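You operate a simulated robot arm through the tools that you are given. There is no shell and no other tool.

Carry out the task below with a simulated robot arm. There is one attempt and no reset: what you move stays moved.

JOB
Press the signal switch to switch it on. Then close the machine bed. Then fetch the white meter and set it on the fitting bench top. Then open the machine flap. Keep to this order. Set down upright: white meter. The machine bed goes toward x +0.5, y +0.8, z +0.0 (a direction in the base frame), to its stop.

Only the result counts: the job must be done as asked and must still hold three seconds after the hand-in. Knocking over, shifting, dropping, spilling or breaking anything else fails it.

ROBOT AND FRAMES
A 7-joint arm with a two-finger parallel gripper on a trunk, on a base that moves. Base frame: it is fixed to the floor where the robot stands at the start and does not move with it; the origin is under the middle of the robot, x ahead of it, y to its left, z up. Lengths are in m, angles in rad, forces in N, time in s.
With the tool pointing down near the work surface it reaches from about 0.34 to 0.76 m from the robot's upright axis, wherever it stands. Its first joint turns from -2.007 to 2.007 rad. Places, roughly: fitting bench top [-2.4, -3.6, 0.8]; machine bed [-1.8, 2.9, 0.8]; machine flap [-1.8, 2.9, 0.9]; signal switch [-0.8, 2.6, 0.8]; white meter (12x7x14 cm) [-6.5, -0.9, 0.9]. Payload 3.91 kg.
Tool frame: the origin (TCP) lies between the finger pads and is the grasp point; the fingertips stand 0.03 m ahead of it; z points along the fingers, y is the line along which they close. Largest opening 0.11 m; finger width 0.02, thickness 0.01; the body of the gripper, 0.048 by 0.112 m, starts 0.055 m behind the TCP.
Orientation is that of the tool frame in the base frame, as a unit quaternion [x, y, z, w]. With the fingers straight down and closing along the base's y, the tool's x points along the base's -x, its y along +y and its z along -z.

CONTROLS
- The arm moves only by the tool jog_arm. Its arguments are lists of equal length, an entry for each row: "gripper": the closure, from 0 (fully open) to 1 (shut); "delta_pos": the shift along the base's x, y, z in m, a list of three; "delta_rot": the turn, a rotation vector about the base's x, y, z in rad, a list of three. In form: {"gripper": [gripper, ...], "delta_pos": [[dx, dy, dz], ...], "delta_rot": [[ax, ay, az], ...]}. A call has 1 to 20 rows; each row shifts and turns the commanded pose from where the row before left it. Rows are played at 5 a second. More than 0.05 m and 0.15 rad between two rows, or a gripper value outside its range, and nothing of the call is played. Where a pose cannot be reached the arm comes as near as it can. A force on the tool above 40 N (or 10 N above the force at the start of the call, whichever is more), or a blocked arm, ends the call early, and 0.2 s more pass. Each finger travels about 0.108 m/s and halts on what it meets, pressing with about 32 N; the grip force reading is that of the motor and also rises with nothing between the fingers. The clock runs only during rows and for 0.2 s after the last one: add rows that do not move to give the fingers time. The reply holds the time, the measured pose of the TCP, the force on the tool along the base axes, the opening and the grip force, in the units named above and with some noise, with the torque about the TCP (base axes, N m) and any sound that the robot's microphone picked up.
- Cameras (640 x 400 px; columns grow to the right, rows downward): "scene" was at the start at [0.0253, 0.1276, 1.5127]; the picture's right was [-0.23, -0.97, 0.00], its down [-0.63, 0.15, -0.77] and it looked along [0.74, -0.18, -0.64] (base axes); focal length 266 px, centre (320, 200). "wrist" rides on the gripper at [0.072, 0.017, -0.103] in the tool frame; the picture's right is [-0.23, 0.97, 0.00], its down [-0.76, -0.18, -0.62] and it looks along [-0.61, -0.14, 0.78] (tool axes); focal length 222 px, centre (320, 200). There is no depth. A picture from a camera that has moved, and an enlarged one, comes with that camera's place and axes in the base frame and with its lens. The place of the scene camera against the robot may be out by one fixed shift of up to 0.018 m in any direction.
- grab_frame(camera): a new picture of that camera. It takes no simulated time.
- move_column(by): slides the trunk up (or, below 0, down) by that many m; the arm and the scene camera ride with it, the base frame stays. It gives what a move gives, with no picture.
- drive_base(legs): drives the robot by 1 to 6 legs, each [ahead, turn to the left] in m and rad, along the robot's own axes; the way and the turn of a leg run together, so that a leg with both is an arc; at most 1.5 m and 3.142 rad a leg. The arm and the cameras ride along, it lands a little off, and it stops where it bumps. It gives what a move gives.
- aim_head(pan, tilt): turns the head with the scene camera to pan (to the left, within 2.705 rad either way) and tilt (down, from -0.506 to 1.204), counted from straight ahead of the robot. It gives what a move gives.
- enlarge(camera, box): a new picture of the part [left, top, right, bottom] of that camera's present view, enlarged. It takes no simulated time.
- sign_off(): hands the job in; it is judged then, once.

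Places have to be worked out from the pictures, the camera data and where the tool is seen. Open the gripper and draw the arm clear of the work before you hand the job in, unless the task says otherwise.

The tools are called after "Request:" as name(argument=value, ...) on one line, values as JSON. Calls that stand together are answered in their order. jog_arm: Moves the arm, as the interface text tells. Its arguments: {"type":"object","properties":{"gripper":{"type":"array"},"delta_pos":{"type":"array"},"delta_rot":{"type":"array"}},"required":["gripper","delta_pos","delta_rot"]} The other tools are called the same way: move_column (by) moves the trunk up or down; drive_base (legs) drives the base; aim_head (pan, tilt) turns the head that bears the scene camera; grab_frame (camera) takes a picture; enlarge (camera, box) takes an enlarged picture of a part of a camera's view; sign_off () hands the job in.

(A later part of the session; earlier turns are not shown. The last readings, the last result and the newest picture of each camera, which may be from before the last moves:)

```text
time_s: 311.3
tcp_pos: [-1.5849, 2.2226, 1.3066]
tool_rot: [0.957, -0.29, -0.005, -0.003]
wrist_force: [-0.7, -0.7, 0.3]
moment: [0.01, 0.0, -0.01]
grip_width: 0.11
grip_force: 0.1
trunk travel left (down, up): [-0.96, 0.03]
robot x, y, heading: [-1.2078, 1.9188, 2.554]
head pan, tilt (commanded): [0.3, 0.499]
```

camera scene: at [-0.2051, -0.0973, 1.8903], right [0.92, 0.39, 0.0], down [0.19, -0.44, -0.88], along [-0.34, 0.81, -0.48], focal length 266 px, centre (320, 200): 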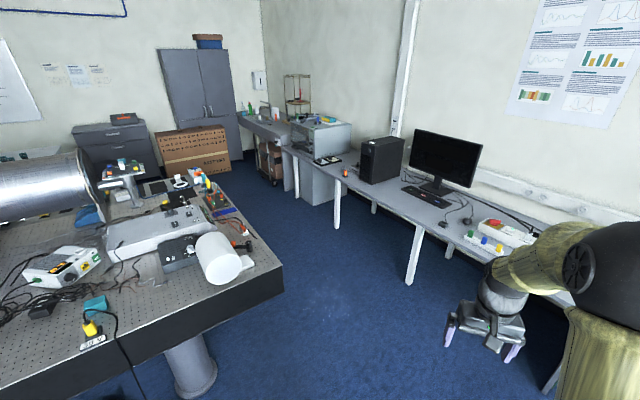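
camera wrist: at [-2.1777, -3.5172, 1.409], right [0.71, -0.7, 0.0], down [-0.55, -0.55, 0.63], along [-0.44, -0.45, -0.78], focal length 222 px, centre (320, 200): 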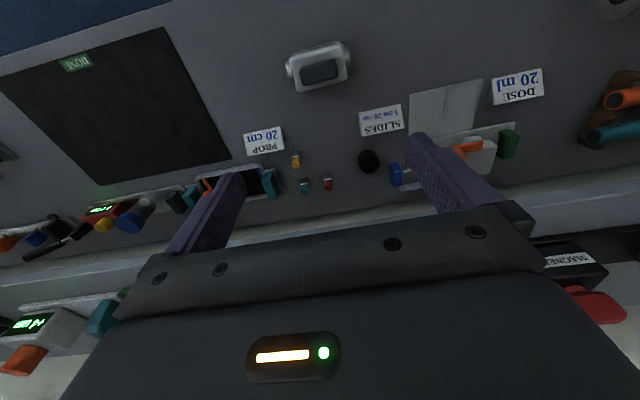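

Request:
drive_base(legs=[[0, 0.188], [0.93, 0.0], [0, -1.73]])

Request:
aim_head(pan=0.25, tilt=0.8)

Request:
grab_frame(camera="scene")

Request:
grab_frame(camera="wrist")

```text
time_s: 323.9
tcp_pos: [-1.7649, 2.6527, 1.3075]
tool_rot: [-0.486, 0.874, 0.001, 0.006]
wrist_force: [0.1, -0.8, 0.1]
moment: [0.04, 0.0, -0.01]
grip_width: 0.1102
grip_force: 0.0
trunk travel left (down, up): [-0.96, 0.03]
robot x, y, heading: [-2.0562, 2.2675, 1.018]
head pan, tilt (commanded): [0.3, 0.499]
```

```text
time_s: 324.7
tcp_pos: [-1.7643, 2.6526, 1.3067]
tool_rot: [-0.486, 0.874, 0.002, 0.005]
wrist_force: [-0.7, -1.2, -1.2]
moment: [-0.03, 0.0, 0.0]
grip_width: 0.1099
grip_force: 0.0
trunk travel left (down, up): [-0.96, 0.03]
robot x, y, heading: [-2.0558, 2.2663, 1.017]
head pan, tilt (commanded): [0.25, 0.799]
```

```text
taken
camera scene: at [-2.1921, 2.3687, 1.8644], right [0.95, -0.3, 0.0], down [-0.21, -0.68, -0.7], along [0.21, 0.67, -0.72], focal length 266 px, centre (320, 200)
```

scene: 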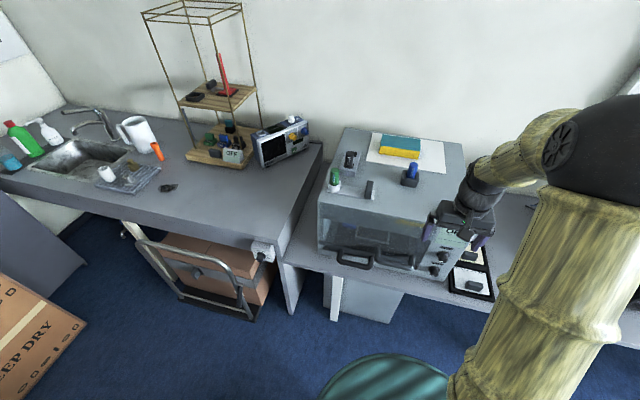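

```text
taken
camera wrist: at [-1.818, 2.6002, 1.4101], right [-0.71, 0.71, 0.0], down [0.55, 0.55, 0.63], along [0.45, 0.45, -0.78], focal length 222 px, centre (320, 200)
```

wrist: 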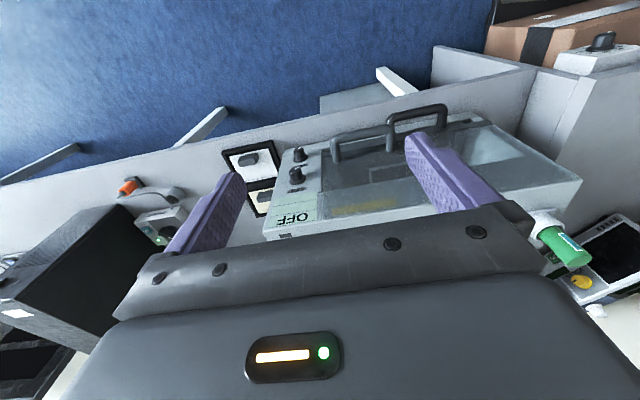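

Request:
enlarge(camera="wrist", box=[220, 80, 600, 270])

Request:
enlarge(camera="scene", box=[300, 120, 480, 300])

```text
1.68 times, centred on (410, 175) of wrist
camera zoom: at [-1.818, 2.6002, 1.4101], right [-0.71, 0.71, 0.0], down [0.55, 0.55, 0.63], along [0.45, 0.45, -0.78], focal length 374 px, centre (168, 242)
```

zoom: 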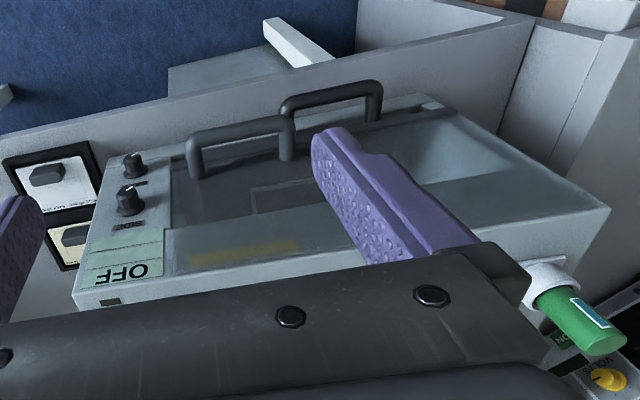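

```text
2.22 times, centred on (390, 210) of scene
camera zoom: at [-2.1921, 2.3687, 1.8644], right [0.95, -0.3, 0.0], down [-0.21, -0.68, -0.7], along [0.21, 0.67, -0.72], focal length 592 px, centre (164, 178)
```

zoom: 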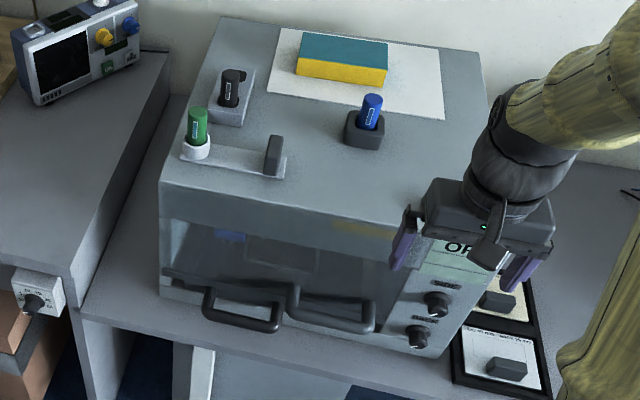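

The flap handle bar triangulates to about (-1.738, 2.835, 0.875), near the flap's lower edge, so it's most likely hinged along the top. I shift over to it, lower the trunk, and look closer.

Request:
jog_arm(gripper=[0, 0], delta_pos=[[-0.03, 0.0187, 0], [-0.03, 0.0187, 0]], delta_rot=[[0, 0, 0], [0, 0, 0]])

Request:
move_column(by=-0.25)

Request:
grab_frame(camera="wrist")

Request:
enlarge(camera="wrist", box=[160, 60, 500, 240])

Request:
enlarge(camera="scene", box=[280, 60, 480, 260])

```text
time_s: 325.3
tcp_pos: [-1.8238, 2.6897, 1.3094]
tool_rot: [-0.486, 0.874, 0.002, 0.005]
wrist_force: [0.9, 0.8, -0.1]
moment: [0.0, -0.03, -0.02]
grip_width: 0.11
grip_force: 0.2
trunk travel left (down, up): [-0.96, 0.03]
robot x, y, heading: [-2.061, 2.2695, 1.014]
head pan, tilt (commanded): [0.25, 0.799]
```

```text
time_s: 327.9
tcp_pos: [-1.8238, 2.6897, 1.0587]
tool_rot: [-0.486, 0.874, 0.002, 0.004]
wrist_force: [0.3, -0.5, 0.9]
moment: [0.01, -0.03, 0.02]
grip_width: 0.1101
grip_force: 0.0
trunk travel left (down, up): [-0.71, 0.28]
robot x, y, heading: [-2.0588, 2.2653, 1.023]
head pan, tilt (commanded): [0.25, 0.799]
```

```text
taken
camera wrist: at [-1.8769, 2.6362, 1.1616], right [-0.71, 0.71, 0.0], down [0.55, 0.55, 0.63], along [0.45, 0.45, -0.78], focal length 222 px, centre (320, 200)
```

wrist: 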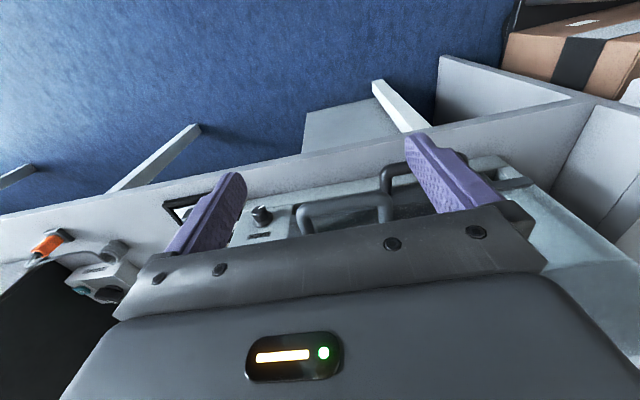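

```text
1.88 times, centred on (330, 150) of wrist
camera zoom: at [-1.8769, 2.6362, 1.1616], right [-0.71, 0.71, 0.0], down [0.55, 0.55, 0.63], along [0.45, 0.45, -0.78], focal length 418 px, centre (301, 294)
```

zoom: 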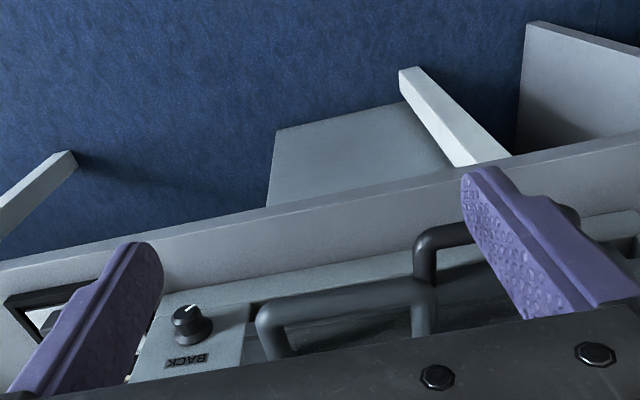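

```text
2.00 times, centred on (380, 160) of scene
camera zoom: at [-2.1921, 2.3687, 1.6144], right [0.95, -0.3, 0.0], down [-0.21, -0.68, -0.7], along [0.21, 0.67, -0.72], focal length 533 px, centre (200, 280)
```

zoom: 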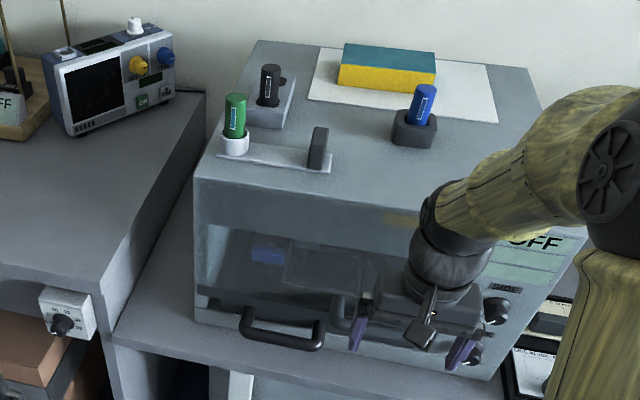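

The bar is now well fixed at (-1.740, 2.829, 0.885). I'll grip it with the tool nearly horizontal and fingers above and below the bar; first I turn the tool a quarter turn about the vertical.

Request:
jog_arm(gripper=[0, 0, 0, 0, 0, 0, 0, 0, 0, 0, 0], delta_pos=[[0, 0, 0], [0, 0, 0], [0, 0, 0], [0, 0, 0], [0, 0, 0], [0, 0, 0], [0, 0, 0], [0, 0, 0], [0, 0, 0], [0, 0, 0], [0, 0, 0]], delta_rot=[[0, 0, -0.144], [0, 0, -0.144], [0, 0, -0.144], [0, 0, -0.144], [0, 0, -0.144], [0, 0, -0.144], [0, 0, -0.144], [0, 0, -0.144], [0, 0, -0.144], [0, 0, -0.144], [0, 0, -0.144]])

Request:
jog_arm(gripper=[0, 0, 0, 0], delta_pos=[[0, 0, 0], [0, 0, 0], [0, 0, 0], [0, 0, 0]], delta_rot=[[0.119, -0.074, 0], [0.119, -0.074, 0], [0.119, -0.074, 0], [0.119, -0.074, 0]])

Request:
grab_frame(camera="scene")

Request:
grab_frame(camera="wrist")

```text
time_s: 330.3
tcp_pos: [-1.823, 2.6882, 1.0594]
tool_rot: [0.281, 0.96, -0.003, 0.005]
wrist_force: [-0.1, 0.0, 0.8]
moment: [0.02, -0.01, -0.01]
grip_width: 0.1101
grip_force: 0.0
trunk travel left (down, up): [-0.71, 0.28]
robot x, y, heading: [-2.055, 2.269, 1.014]
head pan, tilt (commanded): [0.25, 0.799]
```

```text
time_s: 331.3
tcp_pos: [-1.8214, 2.6885, 1.0583]
tool_rot: [0.271, 0.922, 0.265, 0.079]
wrist_force: [0.1, 0.7, 0.0]
moment: [-0.01, -0.02, 0.02]
grip_width: 0.1098
grip_force: 0.1
trunk travel left (down, up): [-0.71, 0.28]
robot x, y, heading: [-2.0566, 2.2693, 1.017]
head pan, tilt (commanded): [0.25, 0.799]
```

```text
taken
camera scene: at [-2.1914, 2.3681, 1.6145], right [0.95, -0.3, 0.0], down [-0.21, -0.68, -0.7], along [0.21, 0.67, -0.72], focal length 266 px, centre (320, 200)
```

scene: 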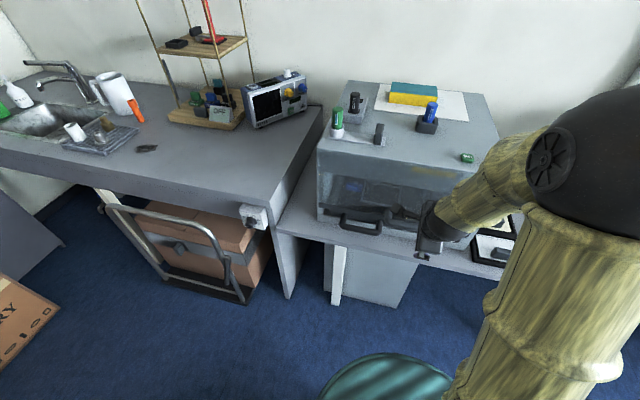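

```text
taken
camera wrist: at [-1.9061, 2.6942, 1.1548], right [0.64, 0.57, 0.52], down [0.38, -0.82, 0.44], along [0.67, -0.08, -0.74], focal length 222 px, centre (320, 200)
```

wrist: 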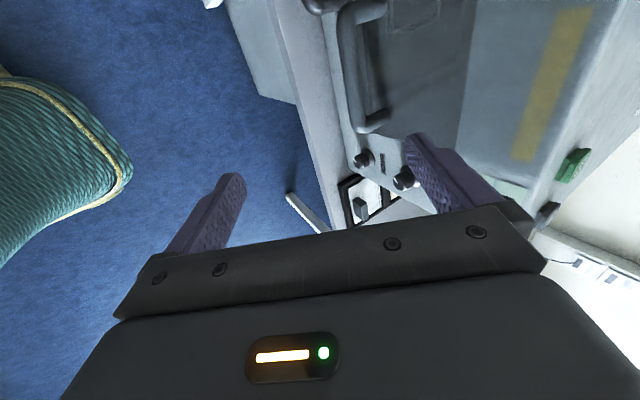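

The arm follows the rotation well. I continue pitching the tool until it is nearly horizontal.

Request:
jog_arm(gripper=[0, 0, 0, 0, 0], delta_pos=[[0, 0, 0], [0, 0, 0], [0, 0, 0], [0, 0, 0], [0, 0, 0]], delta_rot=[[0.119, -0.074, 0], [0.119, -0.074, 0], [0.119, -0.074, 0], [0.119, -0.074, 0], [0.119, -0.074, 0]])

Request:
grab_frame(camera="wrist")

Request:
grab_frame(camera="scene")

```text
time_s: 332.5
tcp_pos: [-1.799, 2.739, 1.0671]
tool_rot: [0.231, 0.775, 0.566, 0.162]
wrist_force: [-0.6, -0.3, -0.1]
moment: [0.0, -0.02, 0.01]
grip_width: 0.1098
grip_force: 0.1
out of reach, approached as far as the arm can: row 2, 3, 4, 5
trunk travel left (down, up): [-0.71, 0.28]
robot x, y, heading: [-2.0574, 2.2631, 1.018]
head pan, tilt (commanded): [0.25, 0.799]
```

```text
taken
camera wrist: at [-1.9105, 2.7003, 1.1152], right [0.36, 0.12, 0.93], down [0.29, -0.96, 0.01], along [0.89, 0.26, -0.38], focal length 222 px, centre (320, 200)
```

wrist: 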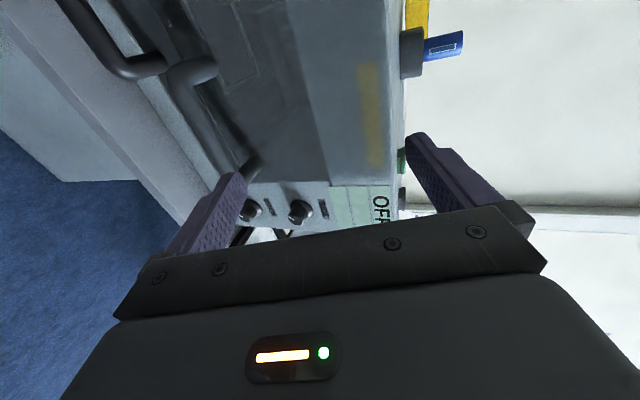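

```text
taken
camera scene: at [-2.1917, 2.3695, 1.6143], right [0.95, -0.3, 0.0], down [-0.21, -0.68, -0.7], along [0.21, 0.66, -0.72], focal length 266 px, centre (320, 200)
```

scene: 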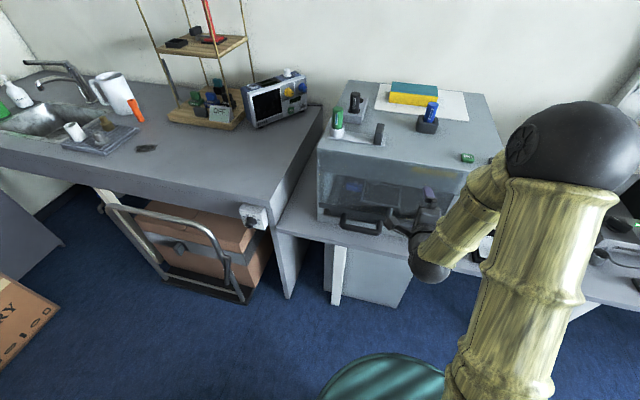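

The tool is now 18° below horizontal, with the TCP pushed out to its near reach limit. I move it forward a little into the reachable zone and then lower the trunk to the handle's height.

Request:
jog_arm(gripper=[0, 0, 0], delta_pos=[[0.0185, 0.0297, 0], [0.0185, 0.0297, 0], [0, 0, 0]], delta_rot=[[0, 0, 0], [0, 0, 0], [0, 0, 0]])

Request:
move_column(by=-0.165)

Request:
grab_frame(camera="wrist")

Request:
grab_frame(camera="scene")

```text
time_s: 333.3
tcp_pos: [-1.761, 2.7977, 1.0683]
tool_rot: [0.229, 0.774, 0.567, 0.162]
wrist_force: [0.6, -0.8, 0.2]
moment: [-0.01, 0.01, 0.0]
grip_width: 0.1097
grip_force: 0.0
trunk travel left (down, up): [-0.71, 0.28]
robot x, y, heading: [-2.0527, 2.2665, 1.021]
head pan, tilt (commanded): [0.25, 0.799]
```

```text
time_s: 335.2
tcp_pos: [-1.7599, 2.7974, 0.9028]
tool_rot: [0.23, 0.775, 0.566, 0.162]
wrist_force: [0.2, -0.5, 0.6]
moment: [0.01, 0.01, 0.01]
grip_width: 0.11
grip_force: 0.0
trunk travel left (down, up): [-0.545, 0.445]
robot x, y, heading: [-2.0561, 2.2671, 1.019]
head pan, tilt (commanded): [0.25, 0.799]
```

```text
taken
camera wrist: at [-1.8718, 2.7583, 0.9508], right [0.36, 0.12, 0.93], down [0.29, -0.96, 0.01], along [0.89, 0.26, -0.38], focal length 222 px, centre (320, 200)
```

wrist: 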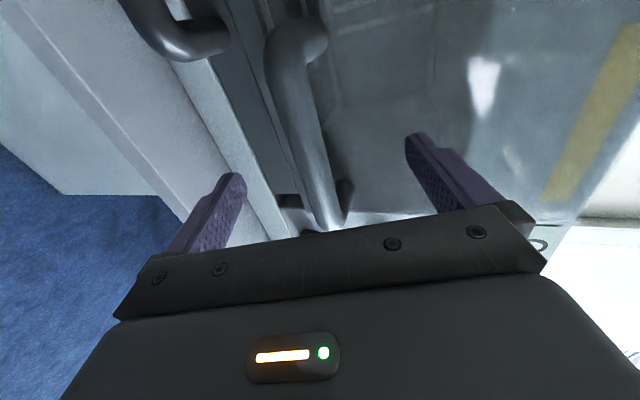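

```text
taken
camera scene: at [-2.1921, 2.3686, 1.4494], right [0.95, -0.3, 0.0], down [-0.21, -0.68, -0.7], along [0.21, 0.67, -0.72], focal length 266 px, centre (320, 200)
```

scene: 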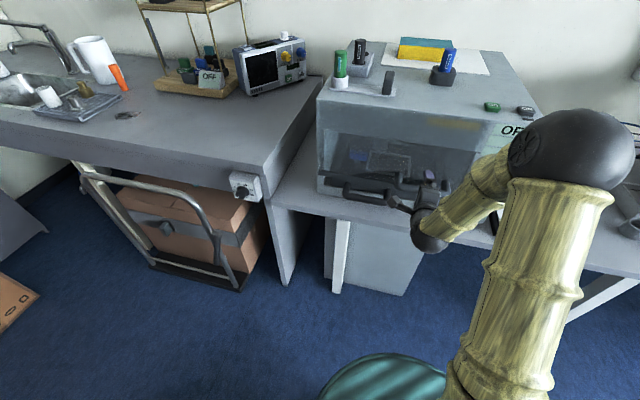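

The bar is already passing between the fingers in the wrist view. I advance 3 cm so the bar sits between the pads, then check before closing.

Request:
jog_arm(gripper=[0, 0, 0, 0], delta_pos=[[0.0053, 0.0085, -0.003], [0.0053, 0.0085, -0.003], [0.0053, 0.0085, -0.003], [0, 0, 0]], delta_rot=[[0, 0, 0], [0, 0, 0], [0, 0, 0], [0, 0, 0]])

Request:
grab_frame(camera="wrist")

Request:
enlarge(camera="scene", box=[310, 90, 480, 260])

```text
time_s: 336.2
tcp_pos: [-1.7434, 2.822, 0.8939]
tool_rot: [0.231, 0.774, 0.566, 0.163]
wrist_force: [0.0, -0.3, -0.1]
moment: [-0.04, 0.01, -0.01]
grip_width: 0.1097
grip_force: 0.0
trunk travel left (down, up): [-0.545, 0.445]
robot x, y, heading: [-2.0602, 2.2661, 1.019]
head pan, tilt (commanded): [0.25, 0.799]
```

```text
taken
camera wrist: at [-1.855, 2.7837, 0.9413], right [0.36, 0.12, 0.93], down [0.29, -0.96, 0.01], along [0.89, 0.26, -0.38], focal length 222 px, centre (320, 200)
```

wrist: 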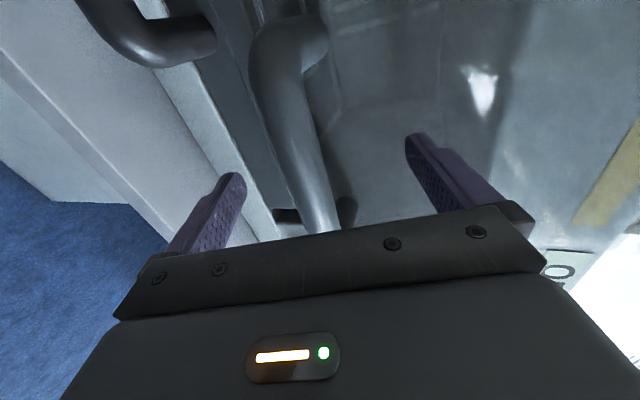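

```text
2.35 times, centred on (395, 175) of scene
camera zoom: at [-2.192, 2.3688, 1.4493], right [0.95, -0.3, 0.0], down [-0.21, -0.68, -0.7], along [0.21, 0.67, -0.72], focal length 627 px, centre (144, 259)
```

zoom: 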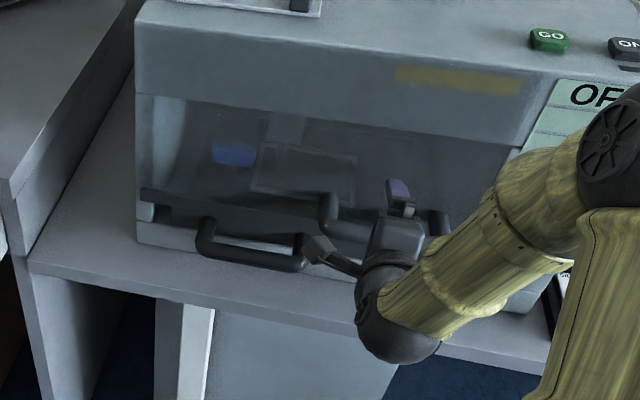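

The bar is between the fingers, slightly below center. I lower by 6 mm and close on it.

Request:
jog_arm(gripper=[0, 0.5, 1, 1, 1, 1], delta_pos=[[0, 0, -0.006], [0, 0, 0], [0, 0, 0], [0, 0, 0], [0, 0, 0], [0, 0, 0]], delta_rot=[[0, 0, 0], [0, 0, 0], [0, 0, 0], [0, 0, 0], [0, 0, 0], [0, 0, 0]])

Request:
grab_frame(camera="wrist")

```text
time_s: 337.6
tcp_pos: [-1.7436, 2.8224, 0.8849]
tool_rot: [0.228, 0.776, 0.566, 0.161]
wrist_force: [-1.3, -4.3, -13.4]
moment: [-0.3, -0.43, 0.31]
grip_width: 0.0247
grip_force: 45.0
trunk travel left (down, up): [-0.545, 0.445]
robot x, y, heading: [-2.0551, 2.2691, 1.021]
head pan, tilt (commanded): [0.25, 0.799]
```

```text
taken
camera wrist: at [-1.8554, 2.7838, 0.9338], right [0.36, 0.13, 0.92], down [0.29, -0.96, 0.02], along [0.89, 0.26, -0.38], focal length 222 px, centre (320, 200)
```

wrist: 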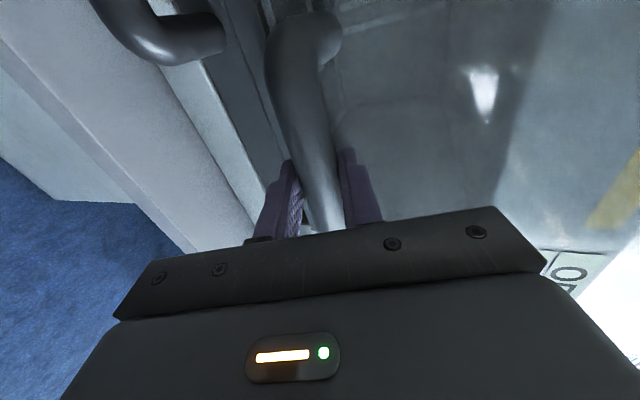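

The bar is gripped (2.5 cm). I try a small pull outward to test how the flap yields.

Request:
jog_arm(gripper=[1, 1, 1], delta_pos=[[-0.0042, -0.0068, -0.002], [-0.0042, -0.0068, 0.002], [0, 0, 0]], delta_rot=[[-0.025, 0.016, 0], [-0.025, 0.016, 0], [0, 0, 0]])

Request:
grab_frame(camera="wrist")

```text
time_s: 338.4
tcp_pos: [-1.7506, 2.8107, 0.8909]
tool_rot: [0.235, 0.789, 0.546, 0.157]
wrist_force: [5.6, 10.2, 15.5]
moment: [-0.41, -0.23, -0.01]
grip_width: 0.0246
grip_force: 45.3
trunk travel left (down, up): [-0.545, 0.445]
robot x, y, heading: [-2.0562, 2.2671, 1.013]
head pan, tilt (commanded): [0.25, 0.799]
```

```text
taken
camera wrist: at [-1.8619, 2.7736, 0.9434], right [0.38, 0.16, 0.91], down [0.29, -0.96, 0.05], along [0.88, 0.25, -0.41], focal length 222 px, centre (320, 200)
```

wrist: 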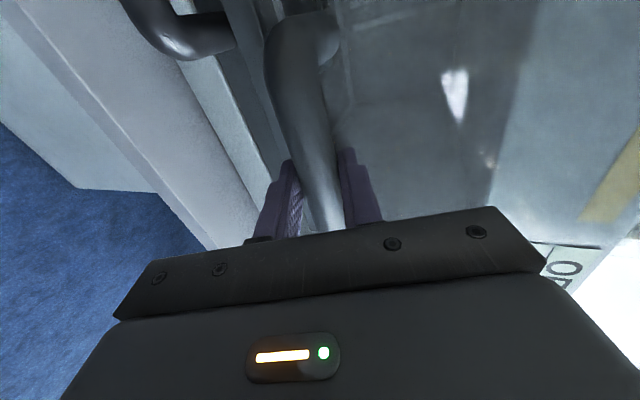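

The flap yields: the bar came out 14 mm and wants to go upward too, consistent with a top hinge. I continue with more upward motion.

Request:
jog_arm(gripper=[1, 1, 1], delta_pos=[[-0.003, -0.0048, 0.006], [-0.0053, -0.0085, 0.003], [0, 0, 0]], delta_rot=[[-0.03, 0.019, 0], [-0.04, 0.025, 0], [0, 0, 0]])

```text
time_s: 339.2
tcp_pos: [-1.7612, 2.7969, 0.8991]
tool_rot: [0.24, 0.811, 0.512, 0.146]
wrist_force: [7.4, 12.9, 20.8]
moment: [-0.16, -0.19, 0.82]
grip_width: 0.0246
grip_force: 45.3
trunk travel left (down, up): [-0.545, 0.445]
robot x, y, heading: [-2.0554, 2.268, 1.019]
head pan, tilt (commanded): [0.25, 0.799]
```

The force shows the tool is slightly below the flap's arc. I raise 5 mm to relieve it and recheck.

Request:
jog_arm(gripper=[1, 1], delta_pos=[[0, 0, 0.005], [0, 0, 0]], delta_rot=[[0, 0, 0], [0, 0, 0]])

Request:
grab_frame(camera="wrist")

Request:
enlarge(camera="scene", box=[310, 90, 480, 260])

```text
time_s: 339.8
tcp_pos: [-1.7618, 2.7957, 0.8996]
tool_rot: [0.242, 0.814, 0.507, 0.145]
wrist_force: [0.1, 2.3, 0.9]
moment: [-0.43, -0.6, -0.32]
grip_width: 0.0247
grip_force: 44.3
trunk travel left (down, up): [-0.545, 0.445]
robot x, y, heading: [-2.0575, 2.2685, 1.017]
head pan, tilt (commanded): [0.25, 0.799]
```

```text
taken
camera wrist: at [-1.8685, 2.7632, 0.961], right [0.43, 0.24, 0.87], down [0.3, -0.95, 0.11], along [0.85, 0.21, -0.48], focal length 222 px, centre (320, 200)
```

wrist: 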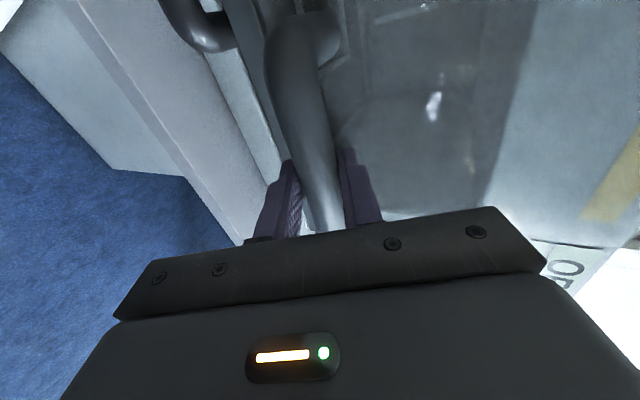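

```text
2.35 times, centred on (395, 175) of scene
camera zoom: at [-2.1922, 2.369, 1.4491], right [0.95, -0.3, 0.0], down [-0.21, -0.68, -0.7], along [0.21, 0.67, -0.72], focal length 627 px, centre (144, 259)
```

zoom: 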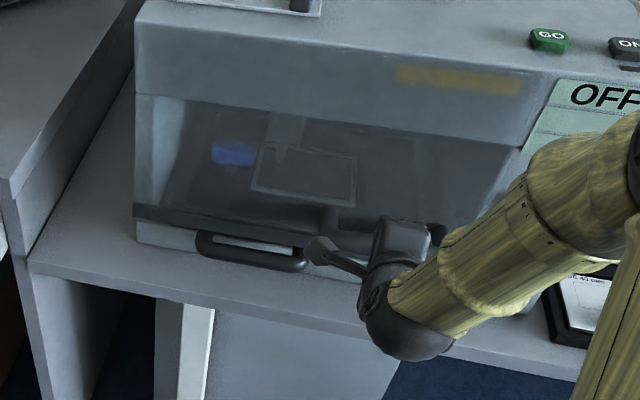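

With the force near zero, the data fit a top hinge around z ≈ 1.03–1.05. I follow the arc in small steps, tilting the tool with the flap and checking the force.

Request:
jog_arm(gripper=[1, 1, 1], delta_pos=[[-0.0045, -0.0072, 0.0052], [-0.0045, -0.0072, 0.0054], [0, 0, 0]], delta_rot=[[-0.05, 0.031, 0], [-0.05, 0.031, 0], [0, 0, 0]])

```text
time_s: 340.6
tcp_pos: [-1.7709, 2.781, 0.9104]
tool_rot: [0.249, 0.842, 0.459, 0.132]
wrist_force: [-1.9, -2.5, -9.3]
moment: [-0.42, -0.21, 0.25]
grip_width: 0.0248
grip_force: 45.1
trunk travel left (down, up): [-0.545, 0.445]
robot x, y, heading: [-2.0582, 2.2711, 1.016]
head pan, tilt (commanded): [0.25, 0.799]
```

Request:
jog_arm(gripper=[1, 1, 1], delta_pos=[[-0.0043, -0.0069, 0.0045], [-0.0043, -0.0069, 0.0052], [0, 0, 0]], delta_rot=[[-0.046, 0.029, 0], [-0.046, 0.029, 0], [0, 0, 0]])

```text
time_s: 341.4
tcp_pos: [-1.7786, 2.7677, 0.9232]
tool_rot: [0.256, 0.866, 0.414, 0.119]
wrist_force: [-0.7, -0.2, -4.3]
moment: [-0.51, -0.59, -0.13]
grip_width: 0.0247
grip_force: 44.8
trunk travel left (down, up): [-0.545, 0.445]
robot x, y, heading: [-2.0598, 2.2693, 1.014]
head pan, tilt (commanded): [0.25, 0.799]
```

Request:
grab_frame(camera="scene")

Request:
enlarge(camera="scene", box=[310, 90, 480, 260])

Request:
grab_frame(camera="wrist")

```text
taken
camera scene: at [-2.1922, 2.3691, 1.4494], right [0.95, -0.3, 0.0], down [-0.21, -0.68, -0.7], along [0.21, 0.66, -0.72], focal length 266 px, centre (320, 200)
```

scene: 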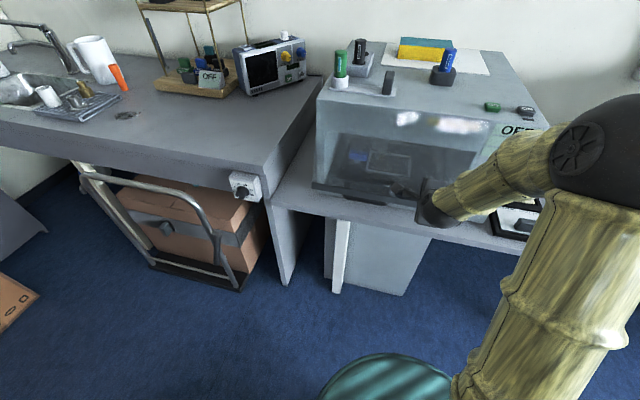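

```text
2.35 times, centred on (395, 175) of scene
camera zoom: at [-2.1922, 2.3691, 1.4494], right [0.95, -0.3, 0.0], down [-0.21, -0.68, -0.7], along [0.21, 0.66, -0.72], focal length 627 px, centre (144, 259)
```

zoom: 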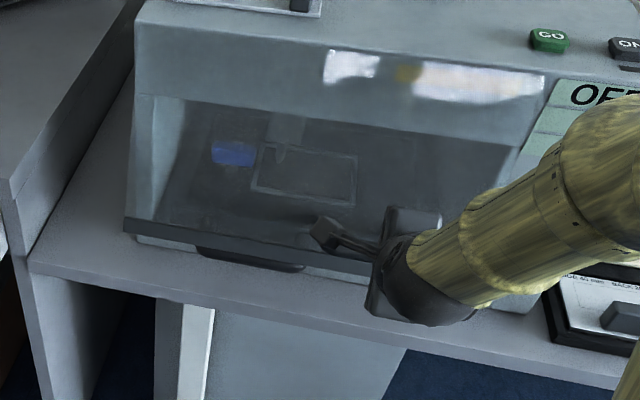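

```text
taken
camera wrist: at [-1.8775, 2.7493, 1.0002], right [0.53, 0.39, 0.76], down [0.32, -0.91, 0.25], along [0.79, 0.11, -0.6], focal length 222 px, centre (320, 200)
```

wrist: 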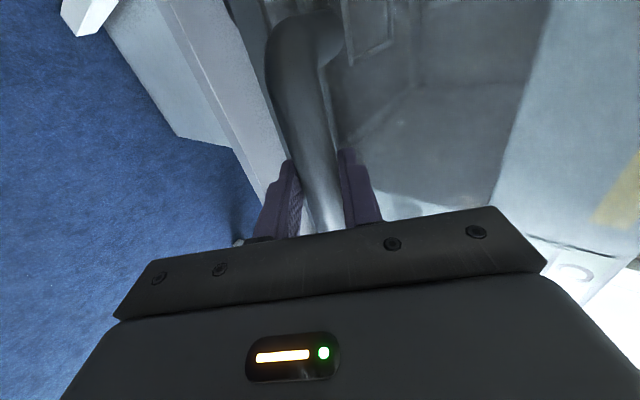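

The reflections show the whole front, including its upper band, swings, so the hinge is at the machine's top edge (about u 1.555, z 1.108, radius 0.24). I follow that arc further, two steps at a time, watching the force.

Request:
jog_arm(gripper=[1, 1, 1], delta_pos=[[-0.0076, -0.0121, 0.0122], [-0.007, -0.0113, 0.0134], [0, 0, 0]], delta_rot=[[-0.0678, 0.0424, 0], [-0.0678, 0.0424, 0], [0, 0, 0]])

```text
time_s: 342.2
tcp_pos: [-1.7944, 2.7437, 0.9507]
tool_rot: [0.264, 0.896, 0.344, 0.1]
wrist_force: [-0.9, 7.9, 3.7]
moment: [-0.36, -0.51, -0.15]
grip_width: 0.0244
grip_force: 44.9
trunk travel left (down, up): [-0.545, 0.445]
robot x, y, heading: [-2.0578, 2.268, 1.019]
head pan, tilt (commanded): [0.25, 0.799]
```

Request:
jog_arm(gripper=[1, 1, 1, 1], delta_pos=[[-0.0064, -0.0103, 0.0151], [-0.0058, -0.0092, 0.016], [-0.0051, -0.0081, 0.0167], [0, 0, 0]], delta_rot=[[-0.0678, 0.0424, 0], [-0.0678, 0.0424, 0], [-0.0678, 0.0424, 0], [0, 0, 0]])

Request:
grab_frame(camera="wrist")

Request:
grab_frame(camera="scene")

```text
time_s: 342.6
tcp_pos: [-1.797, 2.7381, 0.9572]
tool_rot: [0.273, 0.908, 0.309, 0.069]
wrist_force: [4.2, 3.9, -0.9]
moment: [-0.27, -0.02, 1.12]
grip_width: 0.025
grip_force: 44.6
trunk travel left (down, up): [-0.545, 0.445]
robot x, y, heading: [-2.0541, 2.2653, 1.017]
head pan, tilt (commanded): [0.25, 0.799]
stopped in row 2: the force on the tool passed its limit at 54 N (the readings are from after the stop); the commanded pose is now the measured one
```

```text
taken
camera wrist: at [-1.8812, 2.7356, 1.0536], right [0.63, 0.52, 0.57], down [0.38, -0.85, 0.36], along [0.68, -0.01, -0.74], focal length 222 px, centre (320, 200)
```

wrist: 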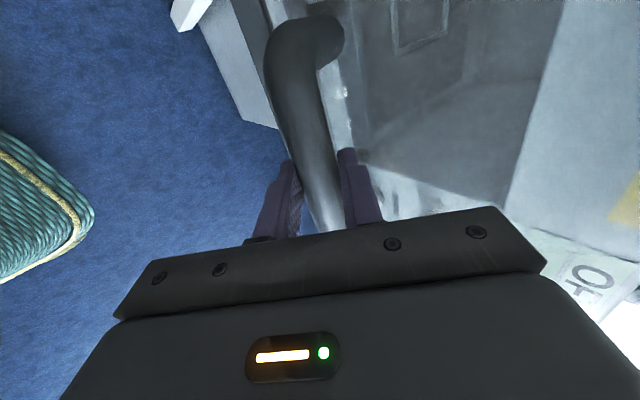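

```text
taken
camera scene: at [-2.1914, 2.3694, 1.4492], right [0.95, -0.3, 0.0], down [-0.22, -0.68, -0.7], along [0.21, 0.66, -0.72], focal length 266 px, centre (320, 200)
```

scene: 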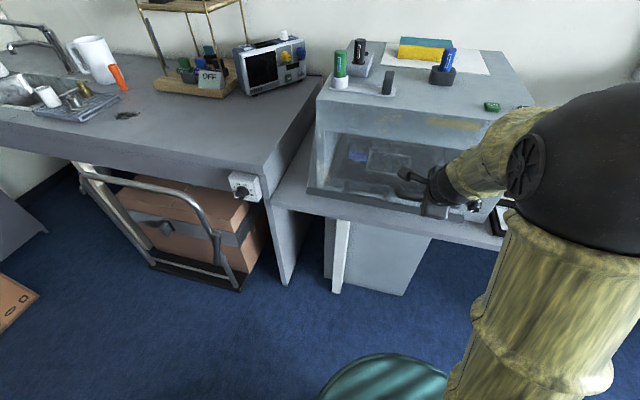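

A force spike stopped the motion, but the readings are calm now and the grip is intact at θ ≈ 30°. I continue in smaller, slower steps.

Request:
jog_arm(gripper=[1, 1, 1], delta_pos=[[-0.0016, -0.0025, 0.0038], [-0.0015, -0.0025, 0.0038], [0, 0, 0]], delta_rot=[[-0.022, -0.006, 0], [-0.022, -0.006, 0], [0, 0, 0]])

```text
time_s: 343.4
tcp_pos: [-1.8002, 2.7335, 0.965]
tool_rot: [0.27, 0.915, 0.29, 0.079]
wrist_force: [5.4, 11.6, 3.6]
moment: [-0.09, 0.02, 0.69]
grip_width: 0.0248
grip_force: 45.5
trunk travel left (down, up): [-0.545, 0.445]
robot x, y, heading: [-2.0558, 2.2698, 1.018]
head pan, tilt (commanded): [0.25, 0.799]
```

Request:
jog_arm(gripper=[1, 1, 1], delta_pos=[[-0.0019, -0.003, 0.0063], [-0.0019, -0.003, 0.0063], [0, 0, 0]], delta_rot=[[-0.0254, 0.0159, 0], [-0.0254, 0.0159, 0], [0, 0, 0]])

```text
time_s: 344.2
tcp_pos: [-1.8042, 2.7276, 0.9762]
tool_rot: [0.273, 0.923, 0.262, 0.072]
wrist_force: [3.0, 3.4, -3.6]
moment: [-0.36, 0.06, 0.6]
grip_width: 0.0246
grip_force: 45.3
trunk travel left (down, up): [-0.545, 0.445]
robot x, y, heading: [-2.0571, 2.2681, 1.015]
head pan, tilt (commanded): [0.25, 0.799]
```

Request:
jog_arm(gripper=[1, 1, 1, 1, 1], delta_pos=[[-0.0026, -0.0042, 0.0082], [-0.0026, -0.0042, 0.0082], [-0.0023, -0.0036, 0.0085], [-0.0023, -0.0036, 0.0085], [0, 0, 0]], delta_rot=[[-0.0339, 0.0212, 0], [-0.0339, 0.0212, 0], [-0.0339, 0.0212, 0], [-0.0339, 0.0212, 0], [0, 0, 0]])

Request:
grab_frame(camera="scene")

Request:
grab_frame(camera="wrist")

```text
time_s: 345.4
tcp_pos: [-1.814, 2.7132, 1.0118]
tool_rot: [0.278, 0.941, 0.188, 0.051]
wrist_force: [-0.3, 9.9, -3.4]
moment: [0.08, 0.76, 0.8]
grip_width: 0.0246
grip_force: 44.8
trunk travel left (down, up): [-0.545, 0.445]
robot x, y, heading: [-2.0557, 2.2694, 1.022]
head pan, tilt (commanded): [0.25, 0.799]
```

```text
taken
camera scene: at [-2.1919, 2.3705, 1.4493], right [0.95, -0.3, 0.0], down [-0.21, -0.69, -0.7], along [0.21, 0.66, -0.72], focal length 266 px, centre (320, 200)
```

scene: 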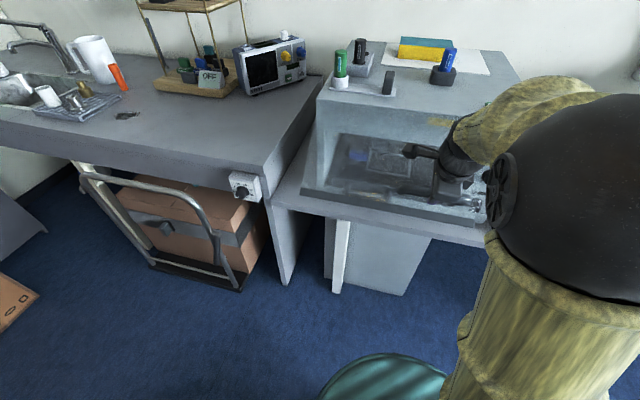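

```text
taken
camera wrist: at [-1.8873, 2.7326, 1.1139], right [0.68, 0.63, 0.37], down [0.43, -0.75, 0.5], along [0.6, -0.18, -0.78], focal length 222 px, centre (320, 200)
```

wrist: 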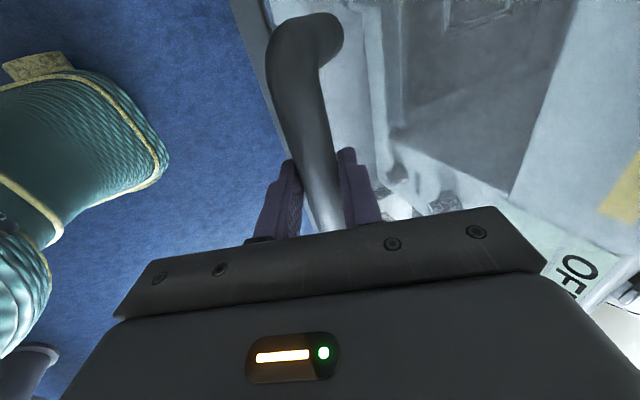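

The flap is about 45° open and following smoothly. I continue along the arc.

Request:
jog_arm(gripper=[1, 1, 1, 1, 1, 1], delta_pos=[[-0.0016, -0.0026, 0.009], [-0.0015, -0.0025, 0.0092], [-0.0014, -0.0023, 0.0093], [-0.0012, -0.002, 0.0094], [-0.001, -0.0016, 0.0095], [0, 0, 0]], delta_rot=[[-0.0297, 0.0186, 0], [-0.0297, 0.0186, 0], [-0.0297, 0.0186, 0], [-0.0297, 0.0186, 0], [-0.0297, 0.0186, 0], [0, 0, 0]])

```text
time_s: 346.8
tcp_pos: [-1.8211, 2.7018, 1.0576]
tool_rot: [0.283, 0.953, 0.105, 0.028]
wrist_force: [2.5, 9.0, -4.7]
moment: [-0.25, 0.26, 0.54]
grip_width: 0.0246
grip_force: 44.8
trunk travel left (down, up): [-0.545, 0.445]
robot x, y, heading: [-2.052, 2.2685, 1.021]
head pan, tilt (commanded): [0.25, 0.799]
```

Request:
jog_arm(gripper=[1, 1, 1, 1, 1, 1, 1], delta_pos=[[-0.0008, -0.0013, 0.0094], [-0.0006, -0.001, 0.0095], [-0.0004, -0.0007, 0.0095], [-0.0002, -0.0003, 0.0096], [0, 0, 0.0096], [0.0002, 0.0003, 0.0096], [0, 0, 0]], delta_rot=[[-0.0297, 0.0186, 0], [-0.0297, 0.0186, 0], [-0.0297, 0.0186, 0], [-0.0297, 0.0186, 0], [-0.0297, 0.0186, 0], [-0.0297, 0.0186, 0], [0, 0, 0]])

Request:
grab_frame(camera="scene")

Request:
grab_frame(camera="wrist")

```text
time_s: 348.4
tcp_pos: [-1.822, 2.7008, 1.1155]
tool_rot: [0.285, 0.959, 0.003, -0.001]
wrist_force: [10.6, 13.3, -7.5]
moment: [-0.14, 0.15, 0.45]
grip_width: 0.0249
grip_force: 45.0
trunk travel left (down, up): [-0.545, 0.445]
robot x, y, heading: [-2.0613, 2.2702, 1.009]
head pan, tilt (commanded): [0.25, 0.799]
```

```text
taken
camera scene: at [-2.1899, 2.3716, 1.4493], right [0.95, -0.3, 0.0], down [-0.22, -0.69, -0.7], along [0.21, 0.66, -0.72], focal length 266 px, centre (320, 200)
```

scene: 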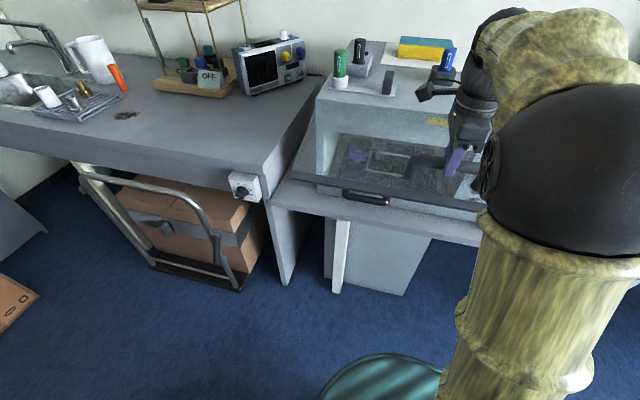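

```text
taken
camera wrist: at [-1.8737, 2.7544, 1.2177], right [0.72, 0.69, 0.0], down [0.54, -0.57, 0.62], along [0.43, -0.45, -0.78], focal length 222 px, centre (320, 200)
```

wrist: 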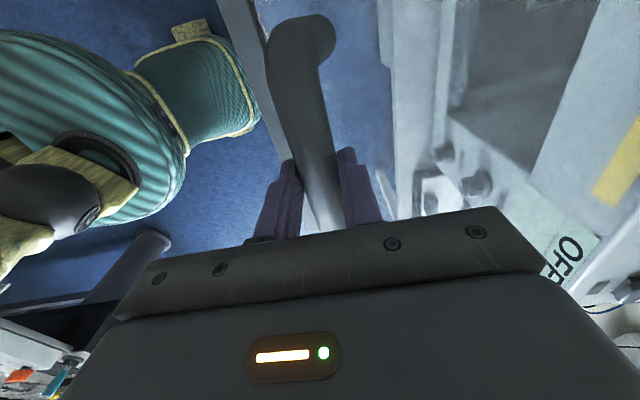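

The flap is about 70° open with the tool now vertical; the inward pull tells me to shift slightly toward the hinge. I continue upward along the arc.

Request:
jog_arm(gripper=[1, 1, 1, 1, 1, 1], delta_pos=[[0.0011, 0.0018, 0.0085], [0.0011, 0.0018, 0.009], [0.0011, 0.0017, 0.009], [0.0011, 0.0017, 0.009], [0.0011, 0.0017, 0.009], [0, 0, 0]], delta_rot=[[-0.0127, 0.008, 0], [-0.0127, 0.008, 0], [-0.0127, 0.008, 0], [-0.0127, 0.008, 0], [-0.0127, 0.008, 0], [0, 0, 0]])

```text
time_s: 349.8
tcp_pos: [-1.8175, 2.7075, 1.1615]
tool_rot: [0.284, 0.958, -0.032, -0.011]
wrist_force: [0.8, -2.0, -6.7]
moment: [-0.31, 0.31, 0.57]
grip_width: 0.0245
grip_force: 45.2
trunk travel left (down, up): [-0.545, 0.445]
robot x, y, heading: [-2.0559, 2.2654, 1.017]
head pan, tilt (commanded): [0.25, 0.799]
```

Request:
jog_arm(gripper=[1, 1, 1, 1, 1], delta_pos=[[0.0013, 0.002, 0.0092], [0.0015, 0.0024, 0.0091], [0.0017, 0.0027, 0.009], [0.0018, 0.003, 0.0089], [0, 0, 0]], delta_rot=[[-0.0127, 0.008, 0], [-0.0127, 0.008, 0], [-0.0127, 0.008, 0], [-0.0127, 0.008, 0], [0, 0, 0]])

Request:
grab_frame(camera="scene")

Request:
grab_frame(camera="wrist")

```text
time_s: 351.0
tcp_pos: [-1.8107, 2.718, 1.1966]
tool_rot: [0.284, 0.957, -0.06, -0.02]
wrist_force: [6.0, -0.7, -7.8]
moment: [-0.16, 0.21, 0.57]
grip_width: 0.0246
grip_force: 44.9
trunk travel left (down, up): [-0.545, 0.445]
robot x, y, heading: [-2.0583, 2.2675, 1.018]
head pan, tilt (commanded): [0.25, 0.799]
```

```text
taken
camera scene: at [-2.1906, 2.3694, 1.4495], right [0.95, -0.3, 0.0], down [-0.22, -0.68, -0.7], along [0.21, 0.66, -0.72], focal length 266 px, centre (320, 200)
```

scene: 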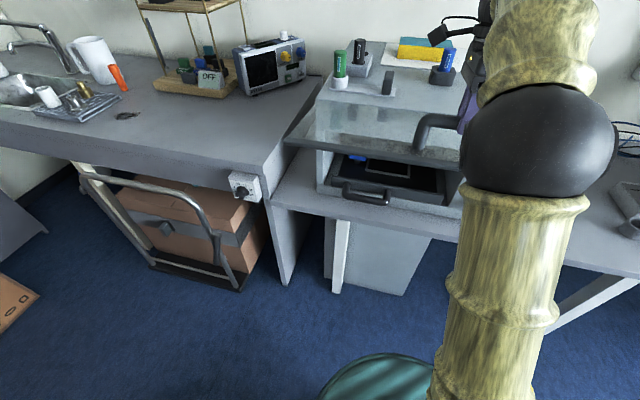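

```text
taken
camera wrist: at [-1.8553, 2.7834, 1.2965], right [0.72, 0.69, -0.12], down [0.59, -0.5, 0.64], along [0.38, -0.53, -0.76], focal length 222 px, centre (320, 200)
```

wrist: 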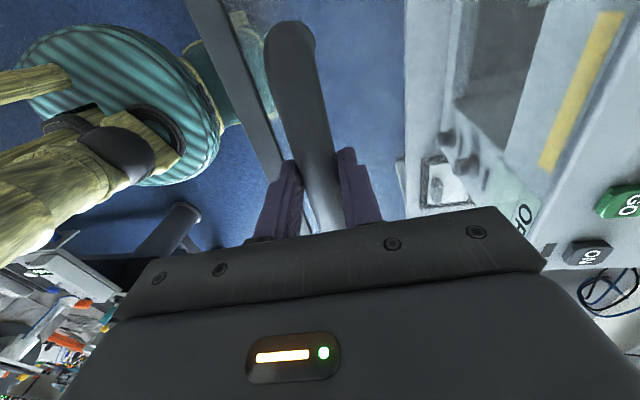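

The flap is about 90° open now. I continue a little to find its stop.

Request:
jog_arm(gripper=[1, 1, 1, 1], delta_pos=[[0.002, 0.0032, 0.0087], [0.0022, 0.0035, 0.0086], [0.0024, 0.0038, 0.0084], [0, 0, 0]], delta_rot=[[-0.0127, 0.008, 0], [-0.0127, 0.008, 0], [-0.0127, 0.008, 0], [0, 0, 0]])

```text
time_s: 352.0
tcp_pos: [-1.8087, 2.7228, 1.2065]
tool_rot: [0.282, 0.956, -0.076, -0.023]
wrist_force: [4.5, -7.8, -1.7]
moment: [0.19, 0.53, 0.35]
grip_width: 0.0245
grip_force: 44.9
out of reach, approached as far as the arm can: row 2, 3
trunk travel left (down, up): [-0.545, 0.445]
robot x, y, heading: [-2.0579, 2.2669, 1.02]
head pan, tilt (commanded): [0.25, 0.799]
```

The arm is at its reach limit with the flap at about 93°. I loosen the fingers slightly to see whether the flap stays up by itself.

Request:
jog_arm(gripper=[0.75, 0.65, 0.6, 0.6, 0.6], delta_pos=[[0, 0, 0], [0, 0, 0], [0, 0, 0], [0, 0, 0], [0, 0, 0]], delta_rot=[[0, 0, 0], [0, 0, 0], [0, 0, 0], [0, 0, 0], [0, 0, 0]])

Request:
grab_frame(camera="wrist")

Request:
grab_frame(camera="scene")

```text
time_s: 353.2
tcp_pos: [-1.8081, 2.7234, 1.2065]
tool_rot: [0.282, 0.956, -0.077, -0.023]
wrist_force: [0.4, -0.1, 0.5]
moment: [-0.03, -0.02, 0.01]
grip_width: 0.044
grip_force: 0.0
trunk travel left (down, up): [-0.545, 0.445]
robot x, y, heading: [-2.0538, 2.2691, 1.014]
head pan, tilt (commanded): [0.25, 0.799]
```

```text
taken
camera wrist: at [-1.8519, 2.7922, 1.3052], right [0.71, 0.68, -0.16], down [0.6, -0.48, 0.64], along [0.37, -0.55, -0.75], focal length 222 px, centre (320, 200)
```

wrist: 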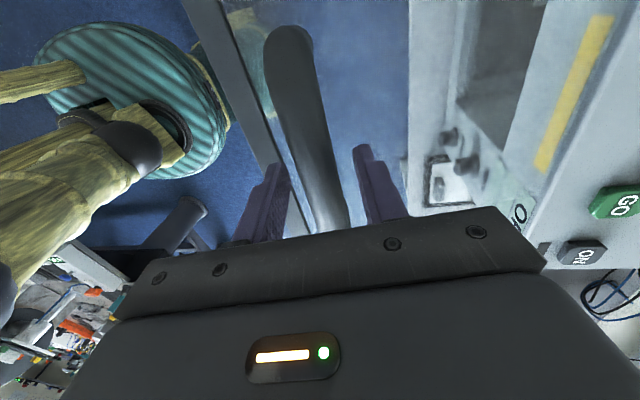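

```text
taken
camera scene: at [-2.192, 2.3689, 1.4493], right [0.95, -0.3, 0.0], down [-0.21, -0.68, -0.7], along [0.21, 0.67, -0.72], focal length 266 px, centre (320, 200)
```

scene: 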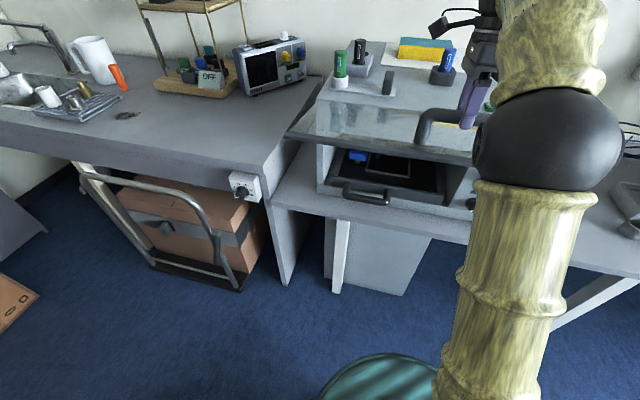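

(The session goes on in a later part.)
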